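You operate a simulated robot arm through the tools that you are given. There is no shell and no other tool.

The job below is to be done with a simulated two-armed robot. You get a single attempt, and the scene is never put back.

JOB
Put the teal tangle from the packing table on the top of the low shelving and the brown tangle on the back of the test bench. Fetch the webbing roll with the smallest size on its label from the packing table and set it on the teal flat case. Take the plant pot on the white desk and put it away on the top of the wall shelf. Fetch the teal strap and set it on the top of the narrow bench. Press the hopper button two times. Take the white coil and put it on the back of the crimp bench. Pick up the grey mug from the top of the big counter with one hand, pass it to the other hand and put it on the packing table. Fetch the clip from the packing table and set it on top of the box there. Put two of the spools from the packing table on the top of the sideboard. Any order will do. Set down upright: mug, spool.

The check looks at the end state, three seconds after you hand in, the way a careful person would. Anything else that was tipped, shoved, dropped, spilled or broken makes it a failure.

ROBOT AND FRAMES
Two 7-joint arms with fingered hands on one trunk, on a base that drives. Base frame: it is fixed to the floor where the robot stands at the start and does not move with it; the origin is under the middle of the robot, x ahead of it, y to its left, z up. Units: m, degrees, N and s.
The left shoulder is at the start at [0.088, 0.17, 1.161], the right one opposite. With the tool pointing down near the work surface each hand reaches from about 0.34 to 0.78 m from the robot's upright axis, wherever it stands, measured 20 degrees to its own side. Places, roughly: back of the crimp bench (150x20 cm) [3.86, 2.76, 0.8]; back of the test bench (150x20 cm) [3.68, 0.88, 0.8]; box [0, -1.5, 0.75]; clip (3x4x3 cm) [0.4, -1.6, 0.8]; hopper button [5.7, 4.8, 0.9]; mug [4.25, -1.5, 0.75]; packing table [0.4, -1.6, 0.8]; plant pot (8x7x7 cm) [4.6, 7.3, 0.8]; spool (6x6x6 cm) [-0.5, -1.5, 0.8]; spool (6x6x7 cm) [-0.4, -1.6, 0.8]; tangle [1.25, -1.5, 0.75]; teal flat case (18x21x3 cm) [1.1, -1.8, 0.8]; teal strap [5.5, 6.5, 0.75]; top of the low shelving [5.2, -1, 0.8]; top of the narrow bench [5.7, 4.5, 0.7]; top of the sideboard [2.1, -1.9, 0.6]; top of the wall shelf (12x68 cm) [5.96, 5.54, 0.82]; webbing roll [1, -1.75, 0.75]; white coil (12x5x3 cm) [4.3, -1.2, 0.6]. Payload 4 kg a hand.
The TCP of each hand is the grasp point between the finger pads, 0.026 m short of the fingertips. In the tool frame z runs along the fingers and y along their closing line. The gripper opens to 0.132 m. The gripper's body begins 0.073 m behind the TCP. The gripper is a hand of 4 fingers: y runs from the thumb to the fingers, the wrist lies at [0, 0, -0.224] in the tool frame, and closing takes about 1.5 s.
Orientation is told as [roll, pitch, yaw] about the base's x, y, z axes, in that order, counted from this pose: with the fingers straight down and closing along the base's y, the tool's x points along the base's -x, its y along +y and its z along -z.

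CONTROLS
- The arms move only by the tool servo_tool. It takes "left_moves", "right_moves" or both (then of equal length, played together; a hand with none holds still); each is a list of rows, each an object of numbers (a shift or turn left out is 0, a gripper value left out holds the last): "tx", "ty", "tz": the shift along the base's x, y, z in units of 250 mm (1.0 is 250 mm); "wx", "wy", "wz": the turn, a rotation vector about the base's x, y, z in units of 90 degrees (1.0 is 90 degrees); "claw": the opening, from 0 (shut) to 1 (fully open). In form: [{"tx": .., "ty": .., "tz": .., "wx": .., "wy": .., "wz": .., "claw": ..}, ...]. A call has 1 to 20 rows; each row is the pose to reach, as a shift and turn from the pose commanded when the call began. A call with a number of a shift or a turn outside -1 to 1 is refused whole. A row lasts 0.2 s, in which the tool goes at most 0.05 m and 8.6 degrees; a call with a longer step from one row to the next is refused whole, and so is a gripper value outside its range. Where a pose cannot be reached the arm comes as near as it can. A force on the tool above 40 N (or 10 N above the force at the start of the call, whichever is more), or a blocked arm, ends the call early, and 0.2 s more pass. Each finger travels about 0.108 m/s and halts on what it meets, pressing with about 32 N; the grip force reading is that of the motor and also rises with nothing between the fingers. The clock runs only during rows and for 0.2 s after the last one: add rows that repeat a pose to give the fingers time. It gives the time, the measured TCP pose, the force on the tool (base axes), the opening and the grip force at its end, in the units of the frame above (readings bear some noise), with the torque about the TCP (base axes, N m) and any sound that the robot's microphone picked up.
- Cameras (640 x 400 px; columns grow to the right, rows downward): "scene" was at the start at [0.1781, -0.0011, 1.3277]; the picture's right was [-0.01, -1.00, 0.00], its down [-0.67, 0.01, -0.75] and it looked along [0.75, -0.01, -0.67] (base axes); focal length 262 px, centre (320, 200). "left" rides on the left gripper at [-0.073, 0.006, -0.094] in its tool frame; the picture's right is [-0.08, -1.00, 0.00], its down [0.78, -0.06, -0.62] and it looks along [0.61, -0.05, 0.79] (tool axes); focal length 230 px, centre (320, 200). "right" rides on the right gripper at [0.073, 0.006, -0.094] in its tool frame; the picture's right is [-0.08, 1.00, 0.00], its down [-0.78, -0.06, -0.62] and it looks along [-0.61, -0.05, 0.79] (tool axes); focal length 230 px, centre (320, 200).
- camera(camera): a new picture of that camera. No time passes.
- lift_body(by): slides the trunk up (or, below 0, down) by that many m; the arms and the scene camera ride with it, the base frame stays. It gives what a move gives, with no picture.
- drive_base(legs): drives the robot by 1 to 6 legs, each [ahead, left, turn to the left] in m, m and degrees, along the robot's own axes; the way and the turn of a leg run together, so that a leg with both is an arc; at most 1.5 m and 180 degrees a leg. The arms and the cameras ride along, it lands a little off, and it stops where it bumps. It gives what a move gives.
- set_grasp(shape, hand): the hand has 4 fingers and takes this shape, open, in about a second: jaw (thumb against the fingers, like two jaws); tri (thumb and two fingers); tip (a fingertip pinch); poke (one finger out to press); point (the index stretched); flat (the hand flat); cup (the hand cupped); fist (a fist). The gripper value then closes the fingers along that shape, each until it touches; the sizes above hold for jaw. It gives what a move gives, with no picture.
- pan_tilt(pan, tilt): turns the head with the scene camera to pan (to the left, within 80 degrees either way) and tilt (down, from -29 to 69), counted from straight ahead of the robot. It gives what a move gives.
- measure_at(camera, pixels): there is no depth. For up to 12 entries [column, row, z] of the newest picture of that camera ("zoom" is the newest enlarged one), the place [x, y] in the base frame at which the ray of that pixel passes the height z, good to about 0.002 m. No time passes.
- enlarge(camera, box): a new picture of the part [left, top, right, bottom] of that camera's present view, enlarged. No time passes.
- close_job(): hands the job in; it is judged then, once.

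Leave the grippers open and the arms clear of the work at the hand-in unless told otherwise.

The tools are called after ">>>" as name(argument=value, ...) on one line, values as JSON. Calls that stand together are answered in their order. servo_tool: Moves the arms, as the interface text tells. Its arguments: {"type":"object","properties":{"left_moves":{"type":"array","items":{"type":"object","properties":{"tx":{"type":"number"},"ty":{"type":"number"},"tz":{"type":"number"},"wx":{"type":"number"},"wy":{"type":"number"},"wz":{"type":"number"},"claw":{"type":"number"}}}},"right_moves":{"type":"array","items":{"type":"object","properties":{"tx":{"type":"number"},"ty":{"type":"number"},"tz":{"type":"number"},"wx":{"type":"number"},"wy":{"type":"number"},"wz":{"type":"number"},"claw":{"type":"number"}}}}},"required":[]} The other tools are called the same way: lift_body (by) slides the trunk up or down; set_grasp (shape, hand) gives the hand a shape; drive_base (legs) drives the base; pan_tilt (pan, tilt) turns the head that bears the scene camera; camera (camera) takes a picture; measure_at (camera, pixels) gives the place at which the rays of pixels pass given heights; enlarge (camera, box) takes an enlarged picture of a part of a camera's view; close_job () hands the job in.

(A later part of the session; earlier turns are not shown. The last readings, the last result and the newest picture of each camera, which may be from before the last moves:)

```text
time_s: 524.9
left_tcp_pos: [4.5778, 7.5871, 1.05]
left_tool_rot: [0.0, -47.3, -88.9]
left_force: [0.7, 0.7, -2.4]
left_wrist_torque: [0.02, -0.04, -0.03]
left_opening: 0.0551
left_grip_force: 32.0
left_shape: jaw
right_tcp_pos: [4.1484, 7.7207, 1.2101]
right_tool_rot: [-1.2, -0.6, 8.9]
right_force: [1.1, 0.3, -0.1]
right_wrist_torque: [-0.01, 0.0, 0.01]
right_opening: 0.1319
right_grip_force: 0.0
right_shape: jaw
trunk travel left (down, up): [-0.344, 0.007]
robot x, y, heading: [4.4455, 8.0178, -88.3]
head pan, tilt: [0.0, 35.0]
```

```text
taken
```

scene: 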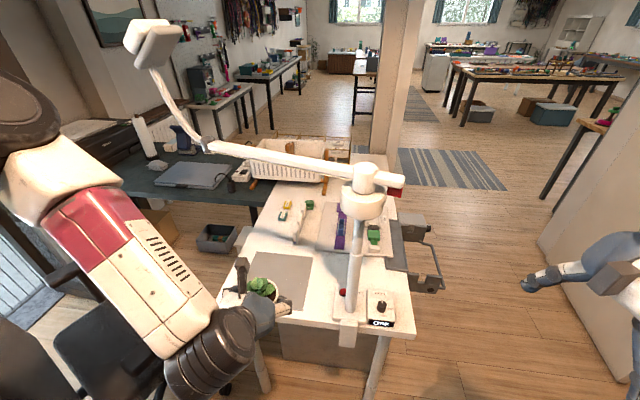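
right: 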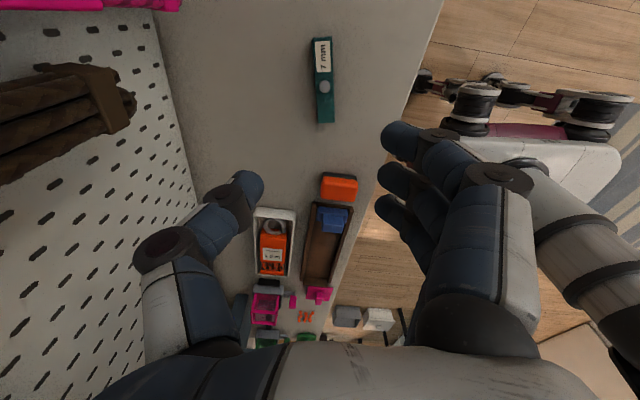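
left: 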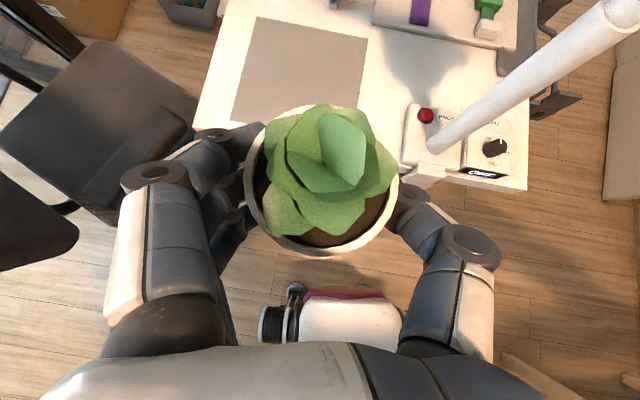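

The pot is in hand. I back away, turn to face southwest (the way out), and stretch both arms forward to keep the elbows narrow.

>>> drive_base(legs=[[-0.33, 0, 0], [0, 0, -36], [0, -0.12, 0]])

>>> servo_tool(left_moves=[{"tx": -0.09, "ty": -0.13}, {"tx": -0.18, "ty": -0.26}, {"tx": -0.27, "ty": -0.39}, {"tx": -0.36, "ty": -0.52}, {"tx": -0.45, "ty": -0.65}, {"tx": -0.54, "ty": -0.78}, {"tx": -0.6, "ty": -0.88}, {"tx": -0.6, "ty": -0.88}], right_moves=[{"tx": -0.06, "ty": -0.15}, {"tx": -0.12, "ty": -0.3}, {"tx": -0.18, "ty": -0.45}, {"tx": -0.24, "ty": -0.6}, {"tx": -0.3, "ty": -0.75}, {"tx": -0.36, "ty": -0.9}, {"tx": -0.4, "ty": -1.0}, {"tx": -0.4, "ty": -1.0}])

>>> pan_tilt(pan=0, tilt=30)

>>> camera(camera="scene")

```text
time_s: 530.0
left_tcp_pos: [4.1963, 7.9847, 1.049]
left_tool_rot: [0.1, -47.3, -123.8]
left_force: [0.5, -0.3, -2.0]
left_wrist_torque: [0.0, -0.05, -0.02]
left_opening: 0.0556
left_grip_force: 31.5
left_shape: jaw
right_tcp_pos: [3.9204, 8.3406, 1.2101]
right_tool_rot: [-1.2, -0.5, -26.2]
right_force: [-0.5, 0.2, 0.3]
right_wrist_torque: [-0.03, -0.03, -0.04]
right_opening: 0.1319
right_grip_force: 0.0
right_shape: jaw
trunk travel left (down, up): [-0.344, 0.007]
robot x, y, heading: [4.3349, 8.4134, -123.2]
head pan, tilt: [0.0, 35.0]
```

```text
time_s: 531.8
left_tcp_pos: [4.0459, 7.7647, 1.0488]
left_tool_rot: [-0.1, -47.4, -123.9]
left_force: [0.0, 0.7, -1.6]
left_wrist_torque: [0.01, -0.01, -0.01]
left_opening: 0.0556
left_grip_force: 32.2
left_shape: jaw
right_tcp_pos: [3.8215, 8.0905, 1.2114]
right_tool_rot: [-1.3, -0.6, -26.1]
right_force: [0.0, 0.5, 0.1]
right_wrist_torque: [-0.01, 0.01, 0.02]
right_opening: 0.1318
right_grip_force: 0.0
right_shape: jaw
trunk travel left (down, up): [-0.344, 0.007]
robot x, y, heading: [4.3347, 8.413, -123.2]
head pan, tilt: [0.0, 35.0]
```

```text
time_s: 532.5
left_tcp_pos: [4.0453, 7.7634, 1.0473]
left_tool_rot: [0.0, -47.2, -123.9]
left_force: [0.7, 0.0, -1.3]
left_wrist_torque: [0.0, -0.01, 0.04]
left_opening: 0.0552
left_grip_force: 32.0
left_shape: jaw
right_tcp_pos: [3.8216, 8.0911, 1.2106]
right_tool_rot: [-1.3, -0.7, -26.0]
right_force: [-0.2, 0.2, 0.5]
right_wrist_torque: [-0.01, -0.01, 0.0]
right_opening: 0.1319
right_grip_force: 0.1
right_shape: jaw
trunk travel left (down, up): [-0.344, 0.007]
robot x, y, heading: [4.3369, 8.4122, -123.3]
head pan, tilt: [0.0, 30.0]
```

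```text
taken
```

scene: 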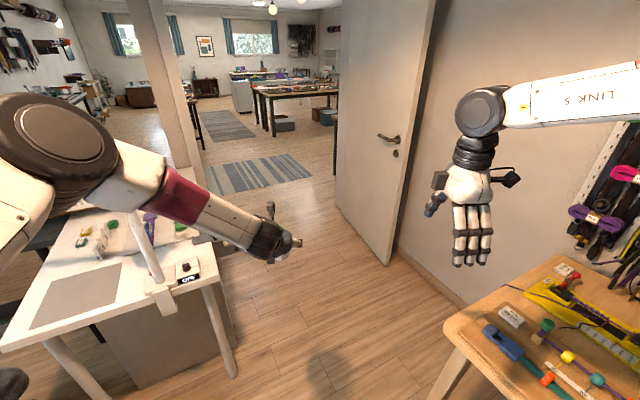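

I stretch the left arm another 10 cm (elbow further in), then drive ahead along this line.

>>> servo_tool(left_moves=[{"tx": -0.08, "ty": -0.12}, {"tx": -0.16, "ty": -0.24}, {"tx": -0.22, "ty": -0.334}, {"tx": -0.22, "ty": -0.334}])

>>> drive_base(legs=[[0.8, 0, 0]])

>>> camera(camera="scene")

```text
time_s: 533.5
left_tcp_pos: [3.9915, 7.6816, 1.0493]
left_tool_rot: [0.0, -47.3, -124.0]
left_force: [-0.2, -0.2, -2.1]
left_wrist_torque: [0.02, -0.03, 0.03]
left_opening: 0.0553
left_grip_force: 32.1
left_shape: jaw
right_tcp_pos: [3.822, 8.0909, 1.2122]
right_tool_rot: [-1.2, -0.6, -26.1]
right_force: [0.0, 0.5, 0.1]
right_wrist_torque: [-0.01, 0.0, 0.01]
right_opening: 0.1319
right_grip_force: 0.1
right_shape: jaw
trunk travel left (down, up): [-0.344, 0.007]
robot x, y, heading: [4.3396, 8.4118, -123.2]
head pan, tilt: [0.0, 30.0]
```

```text
time_s: 537.8
left_tcp_pos: [3.5411, 7.0032, 1.0489]
left_tool_rot: [0.0, -47.2, -124.3]
left_force: [-0.8, 0.5, -2.7]
left_wrist_torque: [0.05, 0.0, -0.04]
left_opening: 0.0552
left_grip_force: 31.8
left_shape: jaw
right_tcp_pos: [3.3714, 7.4137, 1.2101]
right_tool_rot: [-1.3, -0.6, -26.4]
right_force: [0.3, -1.4, 0.0]
right_wrist_torque: [0.02, 0.0, 0.01]
right_opening: 0.1321
right_grip_force: 0.1
right_shape: jaw
trunk travel left (down, up): [-0.344, 0.007]
robot x, y, heading: [3.8892, 7.7354, -123.5]
head pan, tilt: [0.0, 30.0]
```

```text
taken
```

scene: 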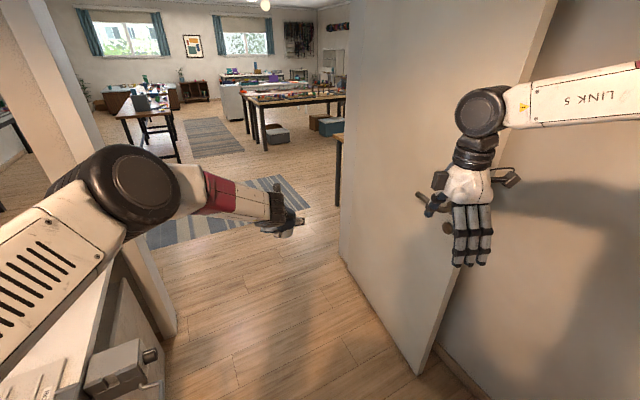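

Near the door now. I turn to face south, then stretch the right arm further and shift right to the passage's middle.

>>> drive_base(legs=[[0, 0, 33]])

>>> servo_tool(right_moves=[{"ty": -0.14, "tx": 0.06, "tz": -0.05}, {"ty": -0.28, "tx": 0.12, "tz": -0.1}, {"ty": -0.42, "tx": 0.18, "tz": -0.15}, {"ty": -0.56, "tx": 0.24, "tz": -0.2}, {"ty": -0.56, "tx": 0.3, "tz": -0.2}, {"ty": -0.56, "tx": 0.3, "tz": -0.2}])

>>> drive_base(legs=[[0.1, -0.4, 0]])

>>> camera(camera="scene")

```text
time_s: 539.8
left_tcp_pos: [3.9915, 6.9316, 1.0484]
left_tool_rot: [-0.1, -47.3, -91.4]
left_force: [0.2, 0.6, -2.0]
left_wrist_torque: [0.0, 0.0, -0.01]
left_opening: 0.0552
left_grip_force: 32.3
left_shape: jaw
right_tcp_pos: [3.6276, 7.1851, 1.2114]
right_tool_rot: [-1.2, -0.5, 6.3]
right_force: [0.9, 0.4, 0.8]
right_wrist_torque: [-0.04, 0.0, -0.01]
right_opening: 0.1323
right_grip_force: 0.0
right_shape: jaw
trunk travel left (down, up): [-0.344, 0.007]
robot x, y, heading: [3.8898, 7.732, -91.0]
head pan, tilt: [0.0, 30.0]
```

```text
time_s: 541.2
left_tcp_pos: [3.9907, 6.9312, 1.0483]
left_tool_rot: [0.0, -47.3, -91.5]
left_force: [-1.4, 0.1, -1.5]
left_wrist_torque: [0.04, 0.0, 0.0]
left_opening: 0.0547
left_grip_force: 32.0
left_shape: jaw
right_tcp_pos: [3.7017, 7.0452, 1.1618]
right_tool_rot: [-1.2, -0.7, 6.3]
right_force: [-0.1, -1.3, -0.6]
right_wrist_torque: [0.02, -0.03, 0.02]
right_opening: 0.1318
right_grip_force: 0.1
right_shape: jaw
trunk travel left (down, up): [-0.344, 0.007]
robot x, y, heading: [3.888, 7.7337, -90.8]
head pan, tilt: [0.0, 30.0]
```

```text
time_s: 545.3
left_tcp_pos: [3.5886, 6.8373, 1.0483]
left_tool_rot: [0.1, -47.3, -91.5]
left_force: [0.0, -0.6, -2.8]
left_wrist_torque: [0.01, 0.01, 0.0]
left_opening: 0.055
left_grip_force: 31.8
left_shape: jaw
right_tcp_pos: [3.3001, 6.9513, 1.1624]
right_tool_rot: [-1.2, -0.7, 6.2]
right_force: [0.0, 0.0, -0.6]
right_wrist_torque: [-0.03, 0.0, -0.01]
right_opening: 0.1318
right_grip_force: 0.1
right_shape: jaw
trunk travel left (down, up): [-0.344, 0.007]
robot x, y, heading: [3.486, 7.6425, -90.9]
head pan, tilt: [0.0, 30.0]
```

```text
taken
```

scene: 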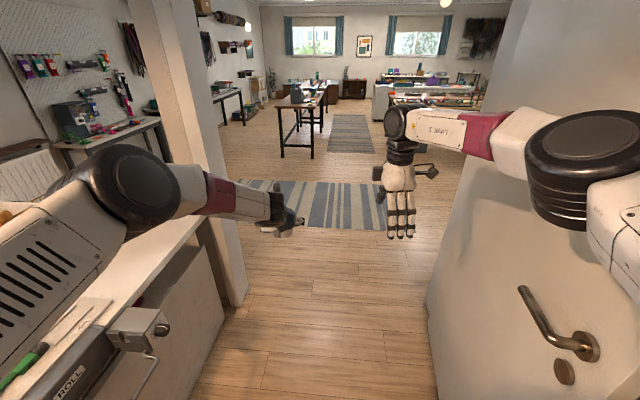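

Lined up with the passage. I drive ahead in two stages.

>>> drive_base(legs=[[0.6, 0, 0]])

>>> camera(camera="scene")

```text
time_s: 548.7
left_tcp_pos: [3.5737, 6.2219, 1.0488]
left_tool_rot: [0.0, -47.2, -91.8]
left_force: [-0.4, 0.5, -1.6]
left_wrist_torque: [0.03, 0.05, 0.04]
left_opening: 0.0549
left_grip_force: 31.4
left_shape: jaw
right_tcp_pos: [3.2872, 6.3373, 1.162]
right_tool_rot: [-1.2, -0.6, 6.0]
right_force: [0.1, 0.4, 0.0]
right_wrist_torque: [0.06, 0.0, 0.0]
right_opening: 0.1319
right_grip_force: 0.0
right_shape: jaw
trunk travel left (down, up): [-0.344, 0.007]
robot x, y, heading: [3.4774, 7.0259, -90.9]
head pan, tilt: [0.0, 30.0]
```

```text
taken
```

scene: 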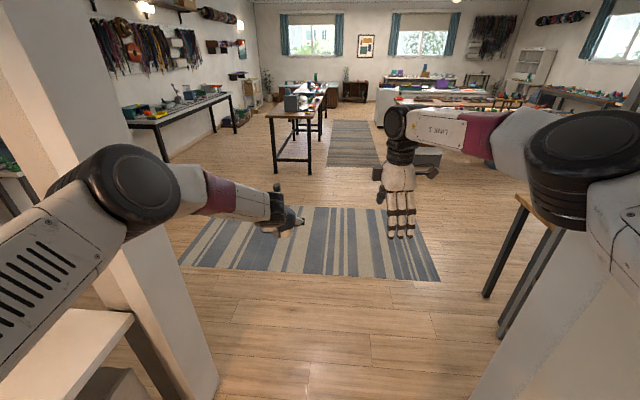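

Clear so far. I go on 1.2 m, past the post.

>>> drive_base(legs=[[0.6, 0.02, 0], [0.65, 0, 0]])

>>> camera(camera="scene")

```text
time_s: 555.4
left_tcp_pos: [3.5902, 4.9665, 1.0481]
left_tool_rot: [0.0, -47.3, -90.9]
left_force: [-0.9, -0.4, -1.1]
left_wrist_torque: [0.0, -0.03, -0.02]
left_opening: 0.0551
left_grip_force: 32.3
left_shape: jaw
right_tcp_pos: [3.2995, 5.077, 1.1617]
right_tool_rot: [-1.1, -0.6, 6.9]
right_force: [-0.2, 0.2, -0.3]
right_wrist_torque: [0.04, 0.0, -0.01]
right_opening: 0.1319
right_grip_force: 0.0
right_shape: jaw
trunk travel left (down, up): [-0.344, 0.007]
robot x, y, heading: [3.4839, 5.7664, -90.1]
head pan, tilt: [0.0, 30.0]
```

```text
taken
```

scene: 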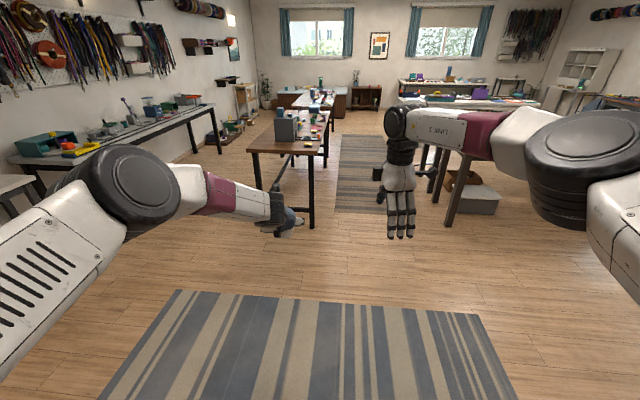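

Through. I go 0.4 m further south, turn east, and drive toward the wall shelf.

>>> drive_base(legs=[[0.4, 0, 0], [0, 0, 90], [1.2, 0, 0]])

>>> camera(camera="scene")

```text
time_s: 567.4
left_tcp_pos: [5.4922, 5.4366, 1.0474]
left_tool_rot: [0.1, -47.4, -2.5]
left_force: [-0.6, 0.1, -2.2]
left_wrist_torque: [0.01, 0.01, -0.01]
left_opening: 0.0549
left_grip_force: 32.4
left_shape: jaw
right_tcp_pos: [5.3739, 5.1483, 1.1606]
right_tool_rot: [-1.2, -0.5, 95.4]
right_force: [0.4, 0.5, 0.3]
right_wrist_torque: [-0.01, 0.03, 0.02]
right_opening: 0.132
right_grip_force: 0.1
right_shape: jaw
trunk travel left (down, up): [-0.344, 0.007]
robot x, y, heading: [4.687, 5.347, -1.5]
head pan, tilt: [0.0, 30.0]
```

```text
taken
```

scene: 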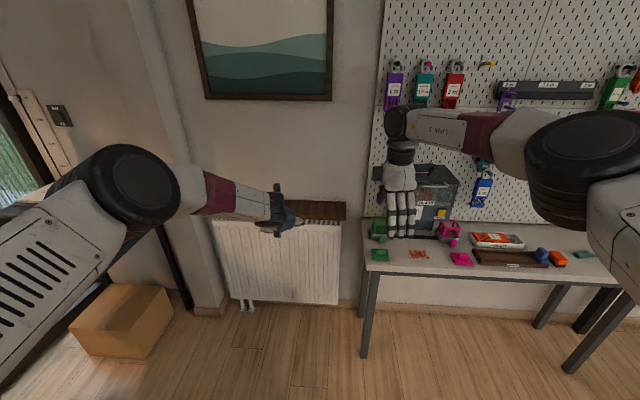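

The shelf is behind the left hand at (215–345,205). I pull the right hand back, then zoom on the shelf.

>>> servo_tool(right_moves=[{"tx": -0.15}, {"tx": -0.3}, {"tx": -0.45}, {"tx": -0.6}, {"tx": -0.75}, {"tx": -0.9}, {"tx": -1.0}, {"tx": -1.0}])

>>> enlarge(camera="scene", box=[190, 160, 370, 260])

>>> measure_at(camera="scene", pixels=[[345, 219, 0.82], [345, 203, 0.82], [215, 210, 0.82], [300, 219, 0.82], [220, 207, 0.82]])

```text
time_s: 569.2
left_tcp_pos: [5.4932, 5.4356, 1.0482]
left_tool_rot: [0.0, -47.3, -2.4]
left_force: [-0.5, -0.2, -2.1]
left_wrist_torque: [0.01, 0.03, 0.02]
left_opening: 0.0547
left_grip_force: 32.1
left_shape: jaw
right_tcp_pos: [5.124, 5.1484, 1.1611]
right_tool_rot: [-1.2, -0.6, 95.4]
right_force: [0.6, 0.8, -0.8]
right_wrist_torque: [-0.01, 0.0, 0.02]
right_opening: 0.1319
right_grip_force: 0.1
right_shape: jaw
trunk travel left (down, up): [-0.344, 0.007]
robot x, y, heading: [4.6925, 5.3473, -1.8]
head pan, tilt: [0.0, 30.0]
```

```text
3.56 times, centred on (280, 210) of scene
```

zoom: 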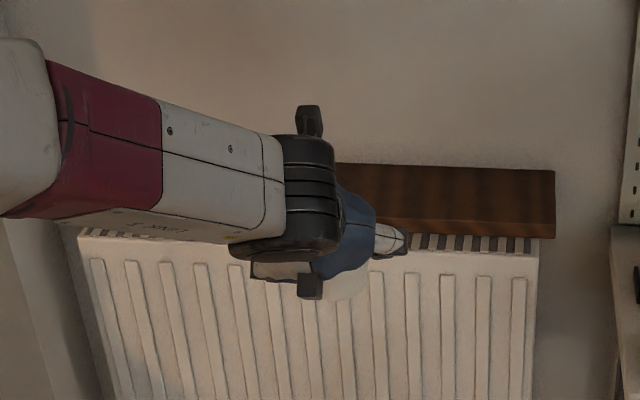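

```text
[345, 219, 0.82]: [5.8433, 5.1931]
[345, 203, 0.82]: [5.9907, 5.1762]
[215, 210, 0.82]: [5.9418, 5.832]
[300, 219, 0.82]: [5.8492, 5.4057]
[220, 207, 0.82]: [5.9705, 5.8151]
```

The shelf's top spans x≈5.87–6.0, y≈5.18–5.83. I pull the pot in 0.2 m, then drive 0.5 m ahead.

>>> servo_tool(left_moves=[{"tx": -0.15}, {"tx": -0.3}, {"tx": -0.45}, {"tx": -0.6}, {"tx": -0.75}, {"tx": -0.88}, {"tx": -0.88}])

>>> drive_base(legs=[[0.5, 0.02, 1.5]])

>>> camera(camera="scene")

>>> camera(camera="left")

```text
time_s: 570.8
left_tcp_pos: [5.2723, 5.4354, 1.0488]
left_tool_rot: [0.0, -47.3, -2.4]
left_force: [0.0, -0.5, -1.2]
left_wrist_torque: [0.0, 0.03, 0.03]
left_opening: 0.0547
left_grip_force: 32.1
left_shape: jaw
right_tcp_pos: [5.1259, 5.1501, 1.1614]
right_tool_rot: [-1.2, -0.6, 95.3]
right_force: [-0.1, -0.4, 0.5]
right_wrist_torque: [0.0, 0.0, 0.04]
right_opening: 0.1319
right_grip_force: 0.0
right_shape: jaw
trunk travel left (down, up): [-0.344, 0.007]
robot x, y, heading: [4.6883, 5.3476, -1.8]
head pan, tilt: [0.0, 30.0]
```

```text
time_s: 573.8
left_tcp_pos: [5.7677, 5.4666, 1.048]
left_tool_rot: [0.0, -47.3, -0.6]
left_force: [-0.4, 0.1, -2.3]
left_wrist_torque: [-0.02, 0.01, 0.0]
left_opening: 0.055
left_grip_force: 31.5
left_shape: jaw
right_tcp_pos: [5.6293, 5.1769, 1.1606]
right_tool_rot: [-1.2, -0.5, 97.1]
right_force: [-0.1, 0.1, 0.6]
right_wrist_torque: [0.01, -0.02, 0.02]
right_opening: 0.1319
right_grip_force: 0.0
right_shape: jaw
trunk travel left (down, up): [-0.344, 0.007]
robot x, y, heading: [5.1852, 5.3603, 0.2]
head pan, tilt: [0.0, 30.0]
```

```text
taken
```

scene: 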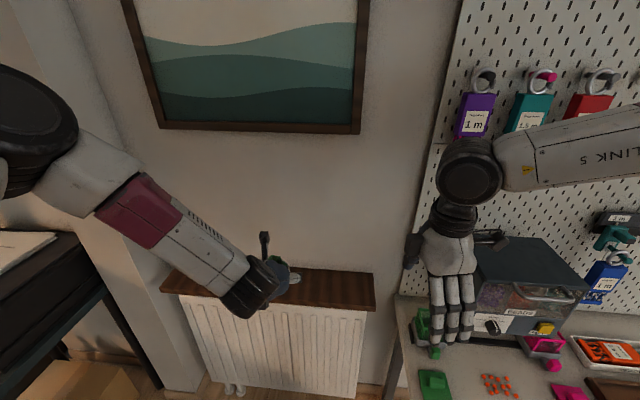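

```text
taken
```

left: 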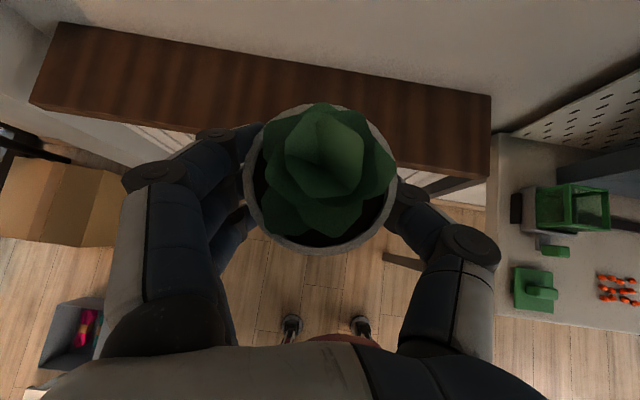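

I measure the shelf's corners in the left view.

>>> measure_at(camera="left", pixels=[[62, 22, 0.82], [32, 100, 0.82], [490, 97, 0.82], [487, 178, 0.82], [62, 22, 0.84], [487, 178, 0.84]])

>>> measure_at(camera="scene", pixels=[[374, 309, 0.82], [370, 274, 0.82], [160, 290, 0.82], [374, 309, 0.84], [374, 309, 0.8]])

```text
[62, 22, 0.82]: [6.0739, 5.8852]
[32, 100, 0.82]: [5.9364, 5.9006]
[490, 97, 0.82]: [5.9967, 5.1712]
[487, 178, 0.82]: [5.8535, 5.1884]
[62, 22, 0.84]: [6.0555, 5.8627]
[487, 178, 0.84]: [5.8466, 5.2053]
```

```text
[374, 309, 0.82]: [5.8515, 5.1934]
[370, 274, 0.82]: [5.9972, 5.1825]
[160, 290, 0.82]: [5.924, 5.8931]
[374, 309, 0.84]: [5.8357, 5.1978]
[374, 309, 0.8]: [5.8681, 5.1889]
```

The shelf is slightly turned; at y=5.47 its middle is x≈5.957. I bring the pot over it, then lower.

>>> servo_tool(left_moves=[{"tx": 0.15, "tz": -0.06}, {"tx": 0.3, "tz": -0.14}, {"tx": 0.45, "tz": -0.22}, {"tx": 0.6, "tz": -0.3}, {"tx": 0.7, "tz": -0.36}, {"tx": 0.749, "tz": -0.4}, {"tx": 0.749, "tz": -0.4}])

>>> camera(camera="left")

>>> enlarge(camera="scene", box=[150, 210, 400, 360])

```text
time_s: 575.4
left_tcp_pos: [5.9543, 5.4663, 0.9485]
left_tool_rot: [0.0, -47.4, -0.6]
left_force: [0.8, -0.4, -1.8]
left_wrist_torque: [-0.01, 0.02, 0.03]
left_opening: 0.0547
left_grip_force: 32.4
left_shape: jaw
right_tcp_pos: [5.6281, 5.1762, 1.1624]
right_tool_rot: [-1.2, -0.6, 97.2]
right_force: [0.2, 0.3, -0.2]
right_wrist_torque: [0.04, 0.03, -0.02]
right_opening: 0.1323
right_grip_force: 0.1
right_shape: jaw
trunk travel left (down, up): [-0.344, 0.007]
robot x, y, heading: [5.1855, 5.359, 0.2]
head pan, tilt: [0.0, 30.0]
```

```text
taken
```

left: 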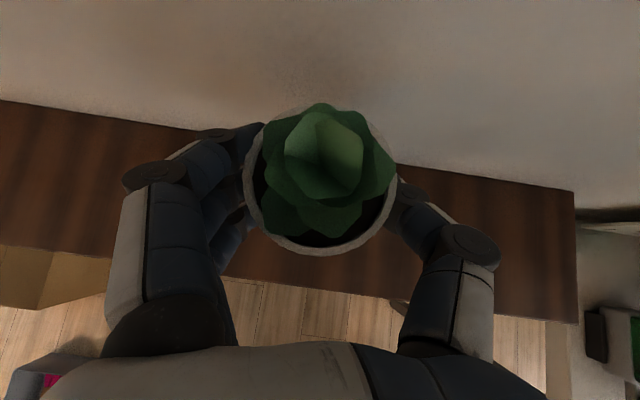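

```text
2.56 times, centred on (275, 285) of scene
```

zoom: 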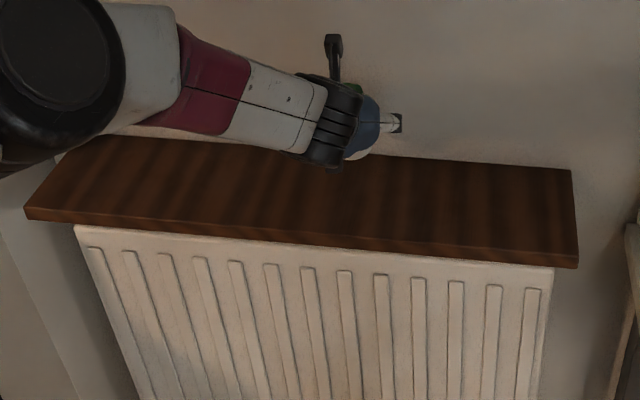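

I verify the shelf's front and back at this place.

>>> measure_at(camera="left", pixels=[[450, 170, 0.82], [450, 306, 0.82], [200, 131, 0.82], [575, 190, 0.82], [575, 322, 0.82]])

```text
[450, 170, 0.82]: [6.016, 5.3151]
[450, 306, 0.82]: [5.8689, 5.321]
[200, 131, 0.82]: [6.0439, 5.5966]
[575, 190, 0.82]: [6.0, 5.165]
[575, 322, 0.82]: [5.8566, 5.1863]
```

Centred. I lower to the shelf slowly.

>>> servo_tool(left_moves=[{"tz": -0.1}, {"tz": -0.2}, {"tz": -0.26}, {"tz": -0.29}, {"tz": -0.31}, {"tz": -0.32}, {"tz": -0.33}, {"tz": -0.34}, {"tz": -0.34}])

>>> enlarge(camera="scene", box=[150, 210, 400, 360])

```text
time_s: 577.4
left_tcp_pos: [5.9547, 5.467, 0.8707]
left_tool_rot: [0.0, -47.9, -0.6]
left_force: [7.8, 0.6, 36.1]
left_wrist_torque: [-0.01, -0.14, 0.09]
left_opening: 0.0549
left_grip_force: 32.0
left_shape: jaw
right_tcp_pos: [5.6251, 5.176, 1.1628]
right_tool_rot: [-1.5, -0.6, 97.1]
right_force: [0.9, -0.4, 1.0]
right_wrist_torque: [0.01, 0.04, 0.02]
right_opening: 0.132
right_grip_force: 0.1
right_shape: jaw
trunk travel left (down, up): [-0.344, 0.007]
robot x, y, heading: [5.1879, 5.3572, 0.0]
head pan, tilt: [0.0, 30.0]
```

```text
2.56 times, centred on (275, 285) of scene
```

zoom: 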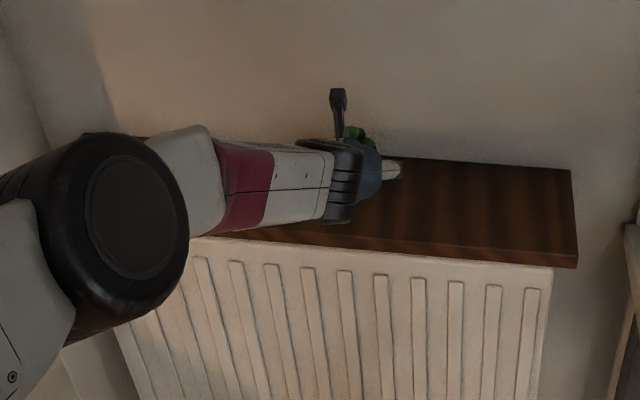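

Contact. I ease up 3 mm, open, and withdraw backward along the hand's axis.

>>> servo_tool(left_moves=[{"tz": 0.014}, {"tz": 0.014, "claw": 0.5}, {"tz": 0.014, "claw": 0.65}, {"tz": 0.014, "claw": 0.8}, {"tz": 0.014, "claw": 0.8}, {"tz": 0.014, "claw": 0.8}, {"tz": 0.08, "tx": -0.07}, {"tz": 0.18, "tx": -0.18}, {"tz": 0.28, "tx": -0.29}, {"tz": 0.38, "tx": -0.4}, {"tz": 0.48, "tx": -0.52}, {"tz": 0.58, "tx": -0.66}, {"tz": 0.58, "tx": -0.66}])

>>> camera(camera="left")

>>> enlarge(camera="scene", box=[150, 210, 400, 360])

```text
time_s: 580.1
left_tcp_pos: [5.7916, 5.4682, 1.011]
left_tool_rot: [0.0, -47.4, -0.6]
left_force: [0.2, -0.2, 0.0]
left_wrist_torque: [0.02, 0.01, 0.01]
left_opening: 0.1052
left_grip_force: 0.0
left_shape: jaw
right_tcp_pos: [5.6297, 5.1752, 1.1613]
right_tool_rot: [-1.2, -0.6, 97.2]
right_force: [0.4, -0.5, -0.2]
right_wrist_torque: [0.0, 0.02, -0.01]
right_opening: 0.1321
right_grip_force: 0.0
right_shape: jaw
trunk travel left (down, up): [-0.344, 0.007]
robot x, y, heading: [5.1897, 5.3586, 0.1]
head pan, tilt: [0.0, 30.0]
```

```text
taken
```

left: 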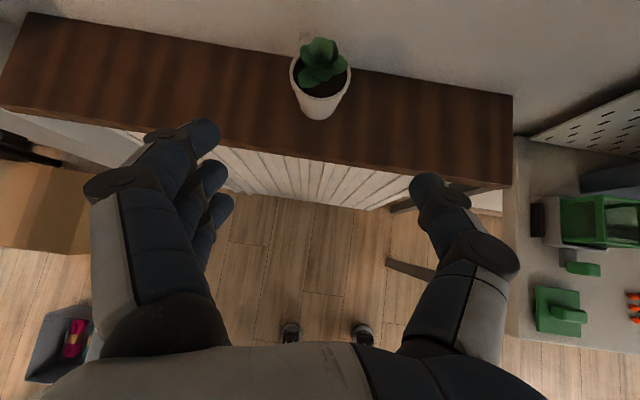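

```text
2.56 times, centred on (275, 285) of scene
```

zoom: 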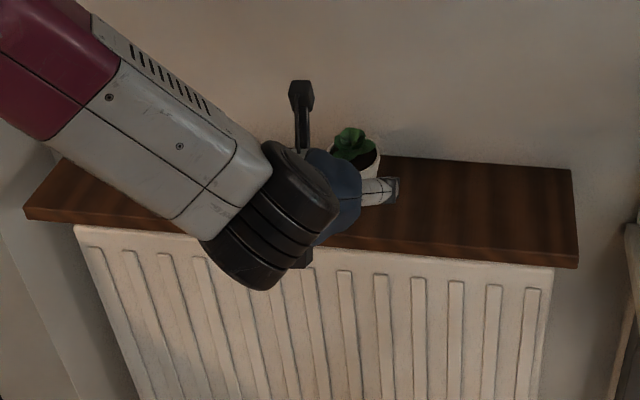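

The pot stands upright on the wall shelf. Last task: the grey mug. I straighten the left hand, back away and drive south down the aisle to the counter.

>>> servo_tool(left_moves=[{"tx": -0.1, "tz": 0.08, "wy": 0.06}, {"tx": -0.2, "tz": 0.16, "wy": 0.14}, {"tx": -0.3, "tz": 0.24, "wy": 0.22}, {"tx": -0.42, "tz": 0.3, "wy": 0.3}, {"tx": -0.54, "tz": 0.36, "wy": 0.38}, {"tx": -0.66, "tz": 0.4, "wy": 0.46}, {"tx": -0.7, "tz": 0.44, "wy": 0.526}, {"tx": -0.7, "tz": 0.44, "wy": 0.526, "claw": 1.0}])

>>> drive_base(legs=[[-0.7, 0, 0], [0, 0, -90], [1.3, 0, 0], [1.3, 0, 0], [1.4, 0, 0], [1.2, 0, 0]])

>>> camera(camera="scene")

```text
time_s: 582.0
left_tcp_pos: [5.614, 5.466, 1.1195]
left_tool_rot: [-0.5, 0.2, -0.4]
left_force: [0.1, 0.3, 0.2]
left_wrist_torque: [-0.02, 0.04, 0.02]
left_opening: 0.1317
left_grip_force: 0.1
left_shape: jaw
right_tcp_pos: [5.6279, 5.175, 1.1607]
right_tool_rot: [-1.3, -0.6, 97.2]
right_force: [0.4, 0.8, -0.1]
right_wrist_torque: [0.0, 0.0, -0.04]
right_opening: 0.132
right_grip_force: 0.0
right_shape: jaw
trunk travel left (down, up): [-0.344, 0.007]
robot x, y, heading: [5.1827, 5.3563, -0.1]
head pan, tilt: [0.0, 30.0]
```

```text
time_s: 614.2
left_tcp_pos: [4.6052, -0.2763, 1.1185]
left_tool_rot: [-0.5, 0.0, -89.3]
left_force: [0.0, -0.2, 0.2]
left_wrist_torque: [0.0, 0.03, 0.01]
left_opening: 0.1319
left_grip_force: 0.0
left_shape: jaw
right_tcp_pos: [4.314, -0.2948, 1.1605]
right_tool_rot: [-1.2, -0.6, 8.3]
right_force: [0.7, 0.0, -0.5]
right_wrist_torque: [-0.02, -0.01, -0.01]
right_opening: 0.132
right_grip_force: 0.2
right_shape: jaw
trunk travel left (down, up): [-0.344, 0.007]
robot x, y, heading: [4.4882, 0.1462, -88.6]
head pan, tilt: [0.0, 30.0]
```

```text
taken
```

scene: 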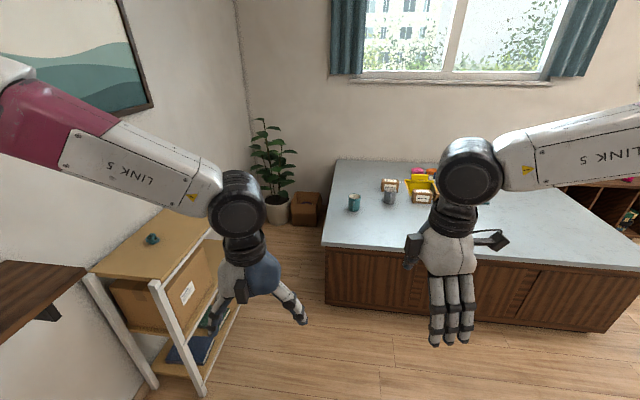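

I drive closer: right 0.26, then ahead 0.8, facing the counter.

>>> drive_base(legs=[[0.4, -0.26, -1.4], [0.38, 0, 0]])

>>> pan_tilt(pan=0, tilt=45)

>>> camera(camera="scene")

>>> enlarge(camera="scene", box=[240, 120, 440, 280])

```text
time_s: 619.0
left_tcp_pos: [4.3253, -1.0557, 1.1175]
left_tool_rot: [-0.5, 0.0, -91.5]
left_force: [-1.0, 0.3, -0.3]
left_wrist_torque: [0.0, -0.02, 0.01]
left_opening: 0.1318
left_grip_force: 0.0
left_shape: jaw
right_tcp_pos: [4.033, -1.0626, 1.1614]
right_tool_rot: [-1.3, -0.6, 6.1]
right_force: [-0.1, -0.3, -0.1]
right_wrist_torque: [-0.02, -0.01, 0.0]
right_opening: 0.1319
right_grip_force: 0.0
right_shape: jaw
trunk travel left (down, up): [-0.344, 0.007]
robot x, y, heading: [4.222, -0.6242, -91.0]
head pan, tilt: [0.0, 30.0]
```

```text
time_s: 619.8
left_tcp_pos: [4.324, -1.0546, 1.1184]
left_tool_rot: [-0.5, 0.0, -91.5]
left_force: [0.2, 0.6, -0.2]
left_wrist_torque: [-0.03, 0.01, -0.03]
left_opening: 0.1321
left_grip_force: 0.0
left_shape: jaw
right_tcp_pos: [4.0335, -1.0613, 1.1612]
right_tool_rot: [-1.4, -0.7, 6.1]
right_force: [-0.1, 0.2, 0.7]
right_wrist_torque: [0.0, -0.01, 0.0]
right_opening: 0.1318
right_grip_force: 0.0
right_shape: jaw
trunk travel left (down, up): [-0.344, 0.007]
robot x, y, heading: [4.2225, -0.6259, -91.1]
head pan, tilt: [0.0, 45.0]
```

```text
taken
```

scene: 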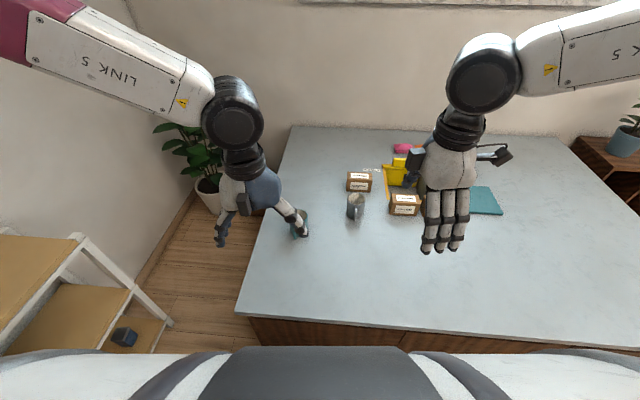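

```text
2.50 times, centred on (340, 200) of scene
```

zoom: 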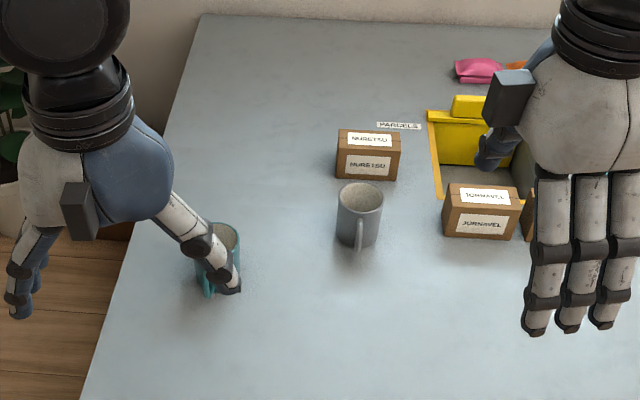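

The grey mug's handle faces me. I measure mug, neighbouring boxes and counter edge.

>>> measure_at(camera="zoom", pixels=[[360, 197, 0.69], [340, 197, 0.69], [382, 197, 0.69], [358, 243, 0.6], [358, 235, 0.6], [337, 175, 0.6], [397, 180, 0.6], [446, 232, 0.6], [445, 190, 0.66], [216, 285, 0.6]])

>>> measure_at(camera="scene", pixels=[[400, 345, 0.6], [240, 313, 0.6], [420, 340, 0.61]])

```text
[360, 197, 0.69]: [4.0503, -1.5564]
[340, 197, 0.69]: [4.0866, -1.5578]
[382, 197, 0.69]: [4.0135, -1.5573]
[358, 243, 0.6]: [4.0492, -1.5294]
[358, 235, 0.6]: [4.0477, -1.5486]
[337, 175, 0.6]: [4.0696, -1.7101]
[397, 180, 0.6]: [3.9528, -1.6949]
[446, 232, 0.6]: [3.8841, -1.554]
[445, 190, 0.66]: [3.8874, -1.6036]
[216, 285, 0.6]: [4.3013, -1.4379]
```

```text
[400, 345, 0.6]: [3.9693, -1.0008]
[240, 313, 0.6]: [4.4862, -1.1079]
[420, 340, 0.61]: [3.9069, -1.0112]
```

Mug centre (4.05,−1.555), rim z≈0.69. I drive 0.13 m closer, turn the right hand so it closes along x, and lower the trunk.

>>> drive_base(legs=[[0.13, 0, 1]])

>>> servo_tool(right_moves=[{"wz": -0.09}, {"wz": -0.18}, {"wz": -0.27}, {"wz": -0.36}, {"wz": -0.45}, {"wz": -0.54}, {"wz": -0.63}, {"wz": -0.72}, {"wz": -0.81}, {"wz": -0.9}, {"wz": -0.99}, {"wz": -0.99}])

>>> lift_body(by=-0.28)

>>> camera(camera="right")

>>> camera(camera="scene")

```text
time_s: 621.1
left_tcp_pos: [4.3303, -1.1852, 1.1187]
left_tool_rot: [-0.5, 0.1, -90.6]
left_force: [-0.5, -0.3, 0.6]
left_wrist_torque: [0.01, 0.0, 0.03]
left_opening: 0.132
left_grip_force: 0.1
left_shape: jaw
right_tcp_pos: [4.0387, -1.198, 1.1616]
right_tool_rot: [-1.3, -0.6, 7.1]
right_force: [-0.3, 0.5, -0.7]
right_wrist_torque: [0.04, 0.02, 0.0]
right_opening: 0.1319
right_grip_force: 0.0
right_shape: jaw
trunk travel left (down, up): [-0.344, 0.007]
robot x, y, heading: [4.2232, -0.7554, -90.1]
head pan, tilt: [0.0, 45.0]
```

```text
time_s: 623.7
left_tcp_pos: [4.3299, -1.185, 1.1172]
left_tool_rot: [-0.6, -0.1, -90.6]
left_force: [0.1, 0.4, -0.2]
left_wrist_torque: [0.0, 0.05, 0.02]
left_opening: 0.1317
left_grip_force: 0.0
left_shape: jaw
right_tcp_pos: [4.0393, -1.1979, 1.1609]
right_tool_rot: [-1.3, -0.6, -82.1]
right_force: [-1.0, 0.5, -0.2]
right_wrist_torque: [-0.01, 0.0, 0.0]
right_opening: 0.1317
right_grip_force: 0.2
right_shape: jaw
trunk travel left (down, up): [-0.344, 0.007]
robot x, y, heading: [4.2258, -0.758, -90.2]
head pan, tilt: [0.0, 45.0]
```

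```text
time_s: 626.5
left_tcp_pos: [4.3301, -1.1847, 0.8392]
left_tool_rot: [-0.4, -0.1, -90.6]
left_force: [-0.8, 0.2, -0.1]
left_wrist_torque: [0.01, 0.0, 0.01]
left_opening: 0.132
left_grip_force: 0.0
left_shape: jaw
right_tcp_pos: [4.0399, -1.197, 0.8819]
right_tool_rot: [-1.3, -0.6, -82.0]
right_force: [-0.3, 0.3, -0.6]
right_wrist_torque: [0.05, -0.03, 0.01]
right_opening: 0.132
right_grip_force: 0.1
right_shape: jaw
trunk travel left (down, up): [-0.064, 0.287]
robot x, y, heading: [4.2245, -0.76, -89.9]
head pan, tilt: [0.0, 45.0]
```

```text
taken
```

right: 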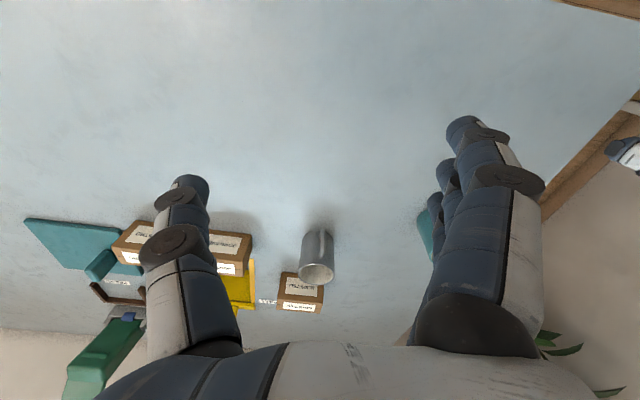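

```text
taken
```

scene: 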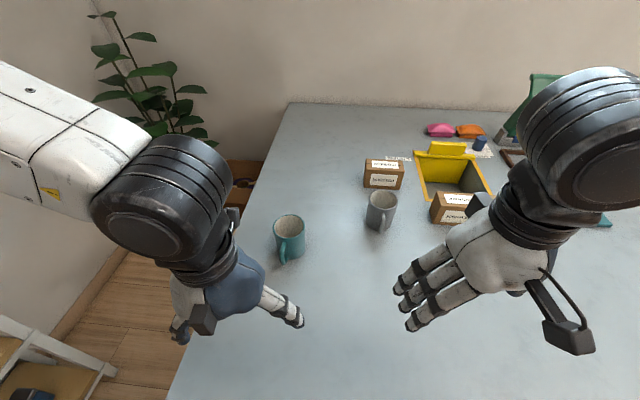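

I re-measure the mug in the right view and zoom.

>>> measure_at(camera="right", pixels=[[316, 273, 0.69], [299, 272, 0.69], [334, 272, 0.69], [318, 232, 0.6], [302, 310, 0.6], [280, 275, 0.65], [250, 240, 0.66]])

>>> enlarge(camera="right", box=[220, 190, 420, 330])

```text
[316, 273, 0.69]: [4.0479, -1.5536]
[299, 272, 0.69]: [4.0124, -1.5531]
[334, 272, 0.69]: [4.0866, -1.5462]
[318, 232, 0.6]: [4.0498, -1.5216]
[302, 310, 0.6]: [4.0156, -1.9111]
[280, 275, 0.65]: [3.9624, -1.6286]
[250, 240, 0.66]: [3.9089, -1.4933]
```

```text
2.86 times, centred on (320, 260) of right
```

zoom: 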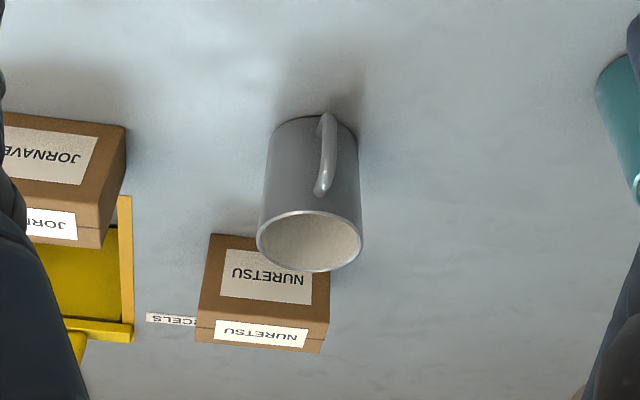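

I tilt the right hand 25° forward and bring it toward the mug from above, lifting the left hand out of the way.

>>> servo_tool(right_moves=[{"ty": -0.12, "wx": -0.07, "wz": -0.044}, {"ty": -0.24, "wx": -0.14, "wz": -0.088}, {"ty": -0.36, "wx": -0.21, "wz": -0.088}, {"ty": -0.48, "wx": -0.28, "wz": -0.088}, {"ty": -0.62, "wx": -0.28, "wz": -0.088}, {"ty": -0.76, "wx": -0.28, "wz": -0.088, "tz": -0.04}, {"ty": -0.9, "wx": -0.28, "wz": -0.088, "tz": -0.1}, {"ty": -0.9, "wx": -0.28, "wz": -0.088, "tz": -0.1, "claw": 0.85}], left_moves=[{"tz": 0.1}, {"tz": 0.2}, {"tz": 0.3}, {"tz": 0.4}, {"tz": 0.5}, {"tz": 0.6}, {"tz": 0.6, "ty": 0.1}, {"tz": 0.6, "ty": 0.1}])

>>> camera(camera="right")

>>> camera(camera="scene")

```text
time_s: 628.4
left_tcp_pos: [4.3298, -1.1598, 0.9875]
left_tool_rot: [-0.4, 0.0, -90.6]
left_force: [0.3, -0.6, -0.5]
left_wrist_torque: [-0.03, -0.02, 0.0]
left_opening: 0.132
left_grip_force: 0.0
left_shape: jaw
right_tcp_pos: [4.0376, -1.4249, 0.8547]
right_tool_rot: [-3.0, -25.8, -89.7]
right_force: [-0.3, -0.3, 0.1]
right_wrist_torque: [0.01, -0.01, -0.02]
right_opening: 0.1123
right_grip_force: 0.1
right_shape: jaw
right hand out of reach, approached as far as the arm can: row 2, 3, 4
trunk travel left (down, up): [-0.064, 0.287]
robot x, y, heading: [4.2248, -0.759, -90.1]
head pan, tilt: [0.0, 45.0]
```

```text
taken
```

right: 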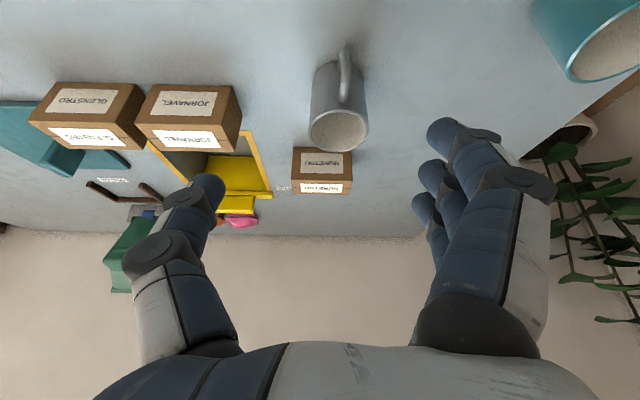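

```text
taken
```

scene: 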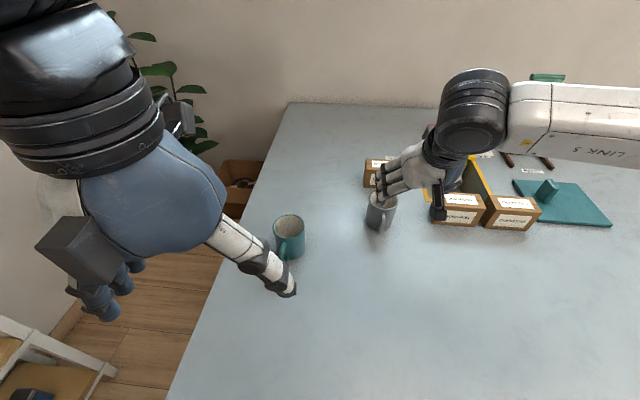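

I re-check the mug's rim centre from here.

>>> measure_at(camera="right", pixels=[[339, 130, 0.69], [310, 130, 0.69], [368, 130, 0.69], [241, 125, 0.66], [353, 170, 0.66]])

```text
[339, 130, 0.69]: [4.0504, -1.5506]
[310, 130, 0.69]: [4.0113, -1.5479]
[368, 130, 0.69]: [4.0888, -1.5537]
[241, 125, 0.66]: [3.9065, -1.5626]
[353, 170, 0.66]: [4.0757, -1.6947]
```

Rim centre (4.050,−1.551). I move to just above the mug, aligned.

>>> servo_tool(right_moves=[{"tx": 0.025, "ty": -0.1, "tz": -0.1, "wy": -0.025}, {"tx": 0.05, "ty": -0.2, "tz": -0.22, "wy": -0.025}, {"tx": 0.05, "ty": -0.292, "tz": -0.34, "wy": -0.025}, {"tx": 0.05, "ty": -0.292, "tz": -0.34, "wy": -0.025}])

>>> camera(camera="right")

>>> enlarge(camera="scene", box=[320, 130, 520, 270])

```text
time_s: 629.4
left_tcp_pos: [4.3311, -1.1601, 0.9879]
left_tool_rot: [-0.5, 0.0, -90.5]
left_force: [0.6, -0.1, -0.3]
left_wrist_torque: [0.02, 0.03, 0.04]
left_opening: 0.1316
left_grip_force: 0.1
left_shape: jaw
right_tcp_pos: [4.0521, -1.4956, 0.7678]
right_tool_rot: [-0.6, -25.6, -90.7]
right_force: [-0.3, -0.1, -0.5]
right_wrist_torque: [-0.06, 0.01, 0.0]
right_opening: 0.1124
right_grip_force: 0.0
right_shape: jaw
trunk travel left (down, up): [-0.064, 0.287]
robot x, y, heading: [4.2217, -0.7585, -90.2]
head pan, tilt: [0.0, 45.0]
```

```text
taken
```

right: 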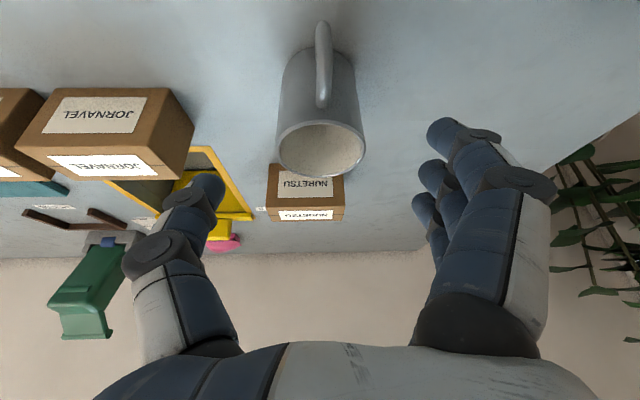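

```text
2.86 times, centred on (420, 200) of scene
```

zoom: 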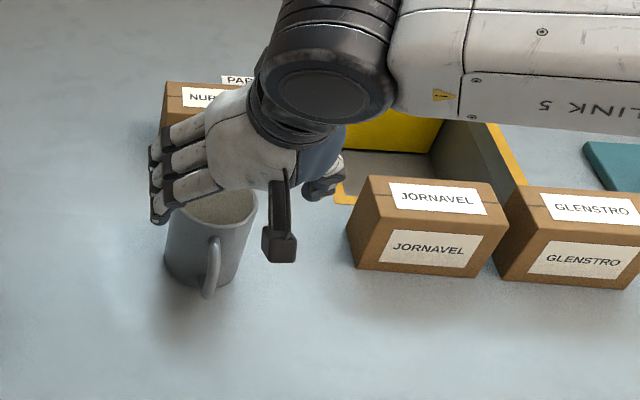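

I lower over the mug and close.

>>> servo_tool(right_moves=[{"ty": -0.07, "tz": -0.14}, {"ty": -0.14, "tz": -0.28}, {"ty": -0.2, "tz": -0.4}, {"ty": -0.22, "tz": -0.45}, {"ty": -0.22, "tz": -0.45}])

>>> camera(camera="right")

>>> enlarge(camera="scene", box=[320, 130, 520, 270])

```text
time_s: 630.5
left_tcp_pos: [4.3314, -1.1606, 0.9874]
left_tool_rot: [-0.5, 0.0, -90.6]
left_force: [0.1, -0.4, 0.1]
left_wrist_torque: [0.0, 0.01, 0.0]
left_opening: 0.132
left_grip_force: 0.0
left_shape: jaw
right_tcp_pos: [4.0522, -1.55, 0.6595]
right_tool_rot: [-0.6, -25.7, -90.9]
right_force: [0.2, -0.4, -0.8]
right_wrist_torque: [-0.01, 0.02, 0.02]
right_opening: 0.1122
right_grip_force: 0.0
right_shape: jaw
trunk travel left (down, up): [-0.064, 0.287]
robot x, y, heading: [4.2244, -0.7598, -90.1]
head pan, tilt: [0.0, 45.0]
```

```text
taken
```

right: 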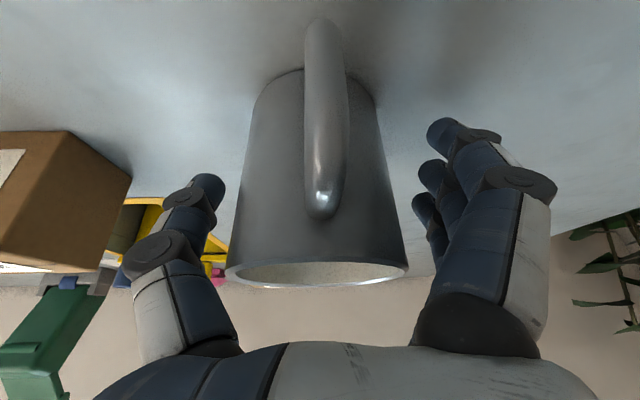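

```text
2.86 times, centred on (420, 200) of scene
```

zoom: 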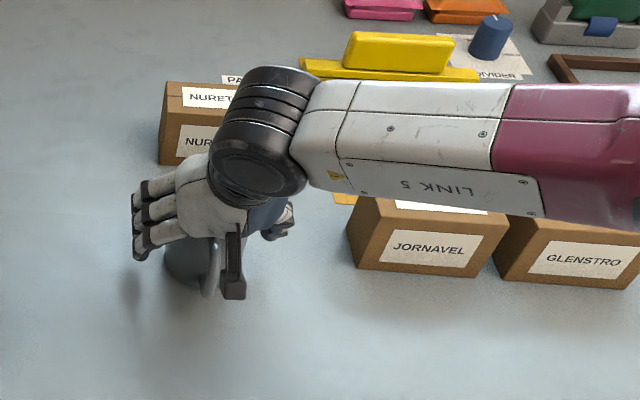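

The fingers straddle the mug, the handle between them toward me. I close.

>>> servo_tool(right_moves=[{"claw": 0.7}, {"claw": 0.5}, {"claw": 0.3}, {"claw": 0.1}, {"claw": 0.0}, {"claw": 0.0}, {"claw": 0.0}, {"claw": 0.0}])

>>> camera(camera="right")

```text
time_s: 632.4
left_tcp_pos: [4.3304, -1.1602, 0.9888]
left_tool_rot: [-0.5, 0.0, -90.5]
left_force: [0.5, -0.1, 0.4]
left_wrist_torque: [0.0, 0.02, 0.02]
left_opening: 0.132
left_grip_force: 0.0
left_shape: jaw
right_tcp_pos: [4.0516, -1.5492, 0.6586]
right_tool_rot: [-0.6, -25.7, -90.8]
right_force: [0.2, 0.0, -0.2]
right_wrist_torque: [0.02, -0.06, 0.03]
right_opening: 0.0663
right_grip_force: 32.0
right_shape: jaw
trunk travel left (down, up): [-0.064, 0.287]
robot x, y, heading: [4.2208, -0.7551, -90.1]
head pan, tilt: [0.0, 45.0]
```

```text
taken
```

right: 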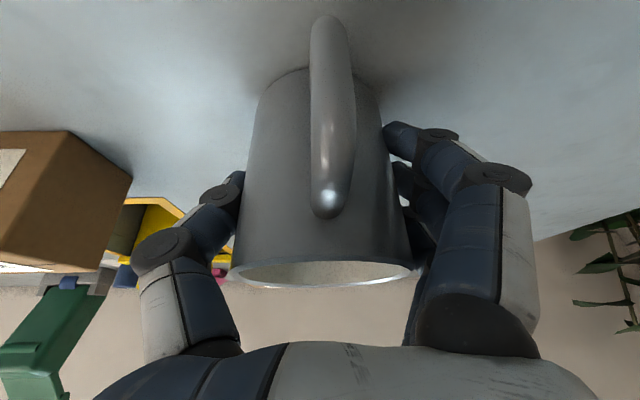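

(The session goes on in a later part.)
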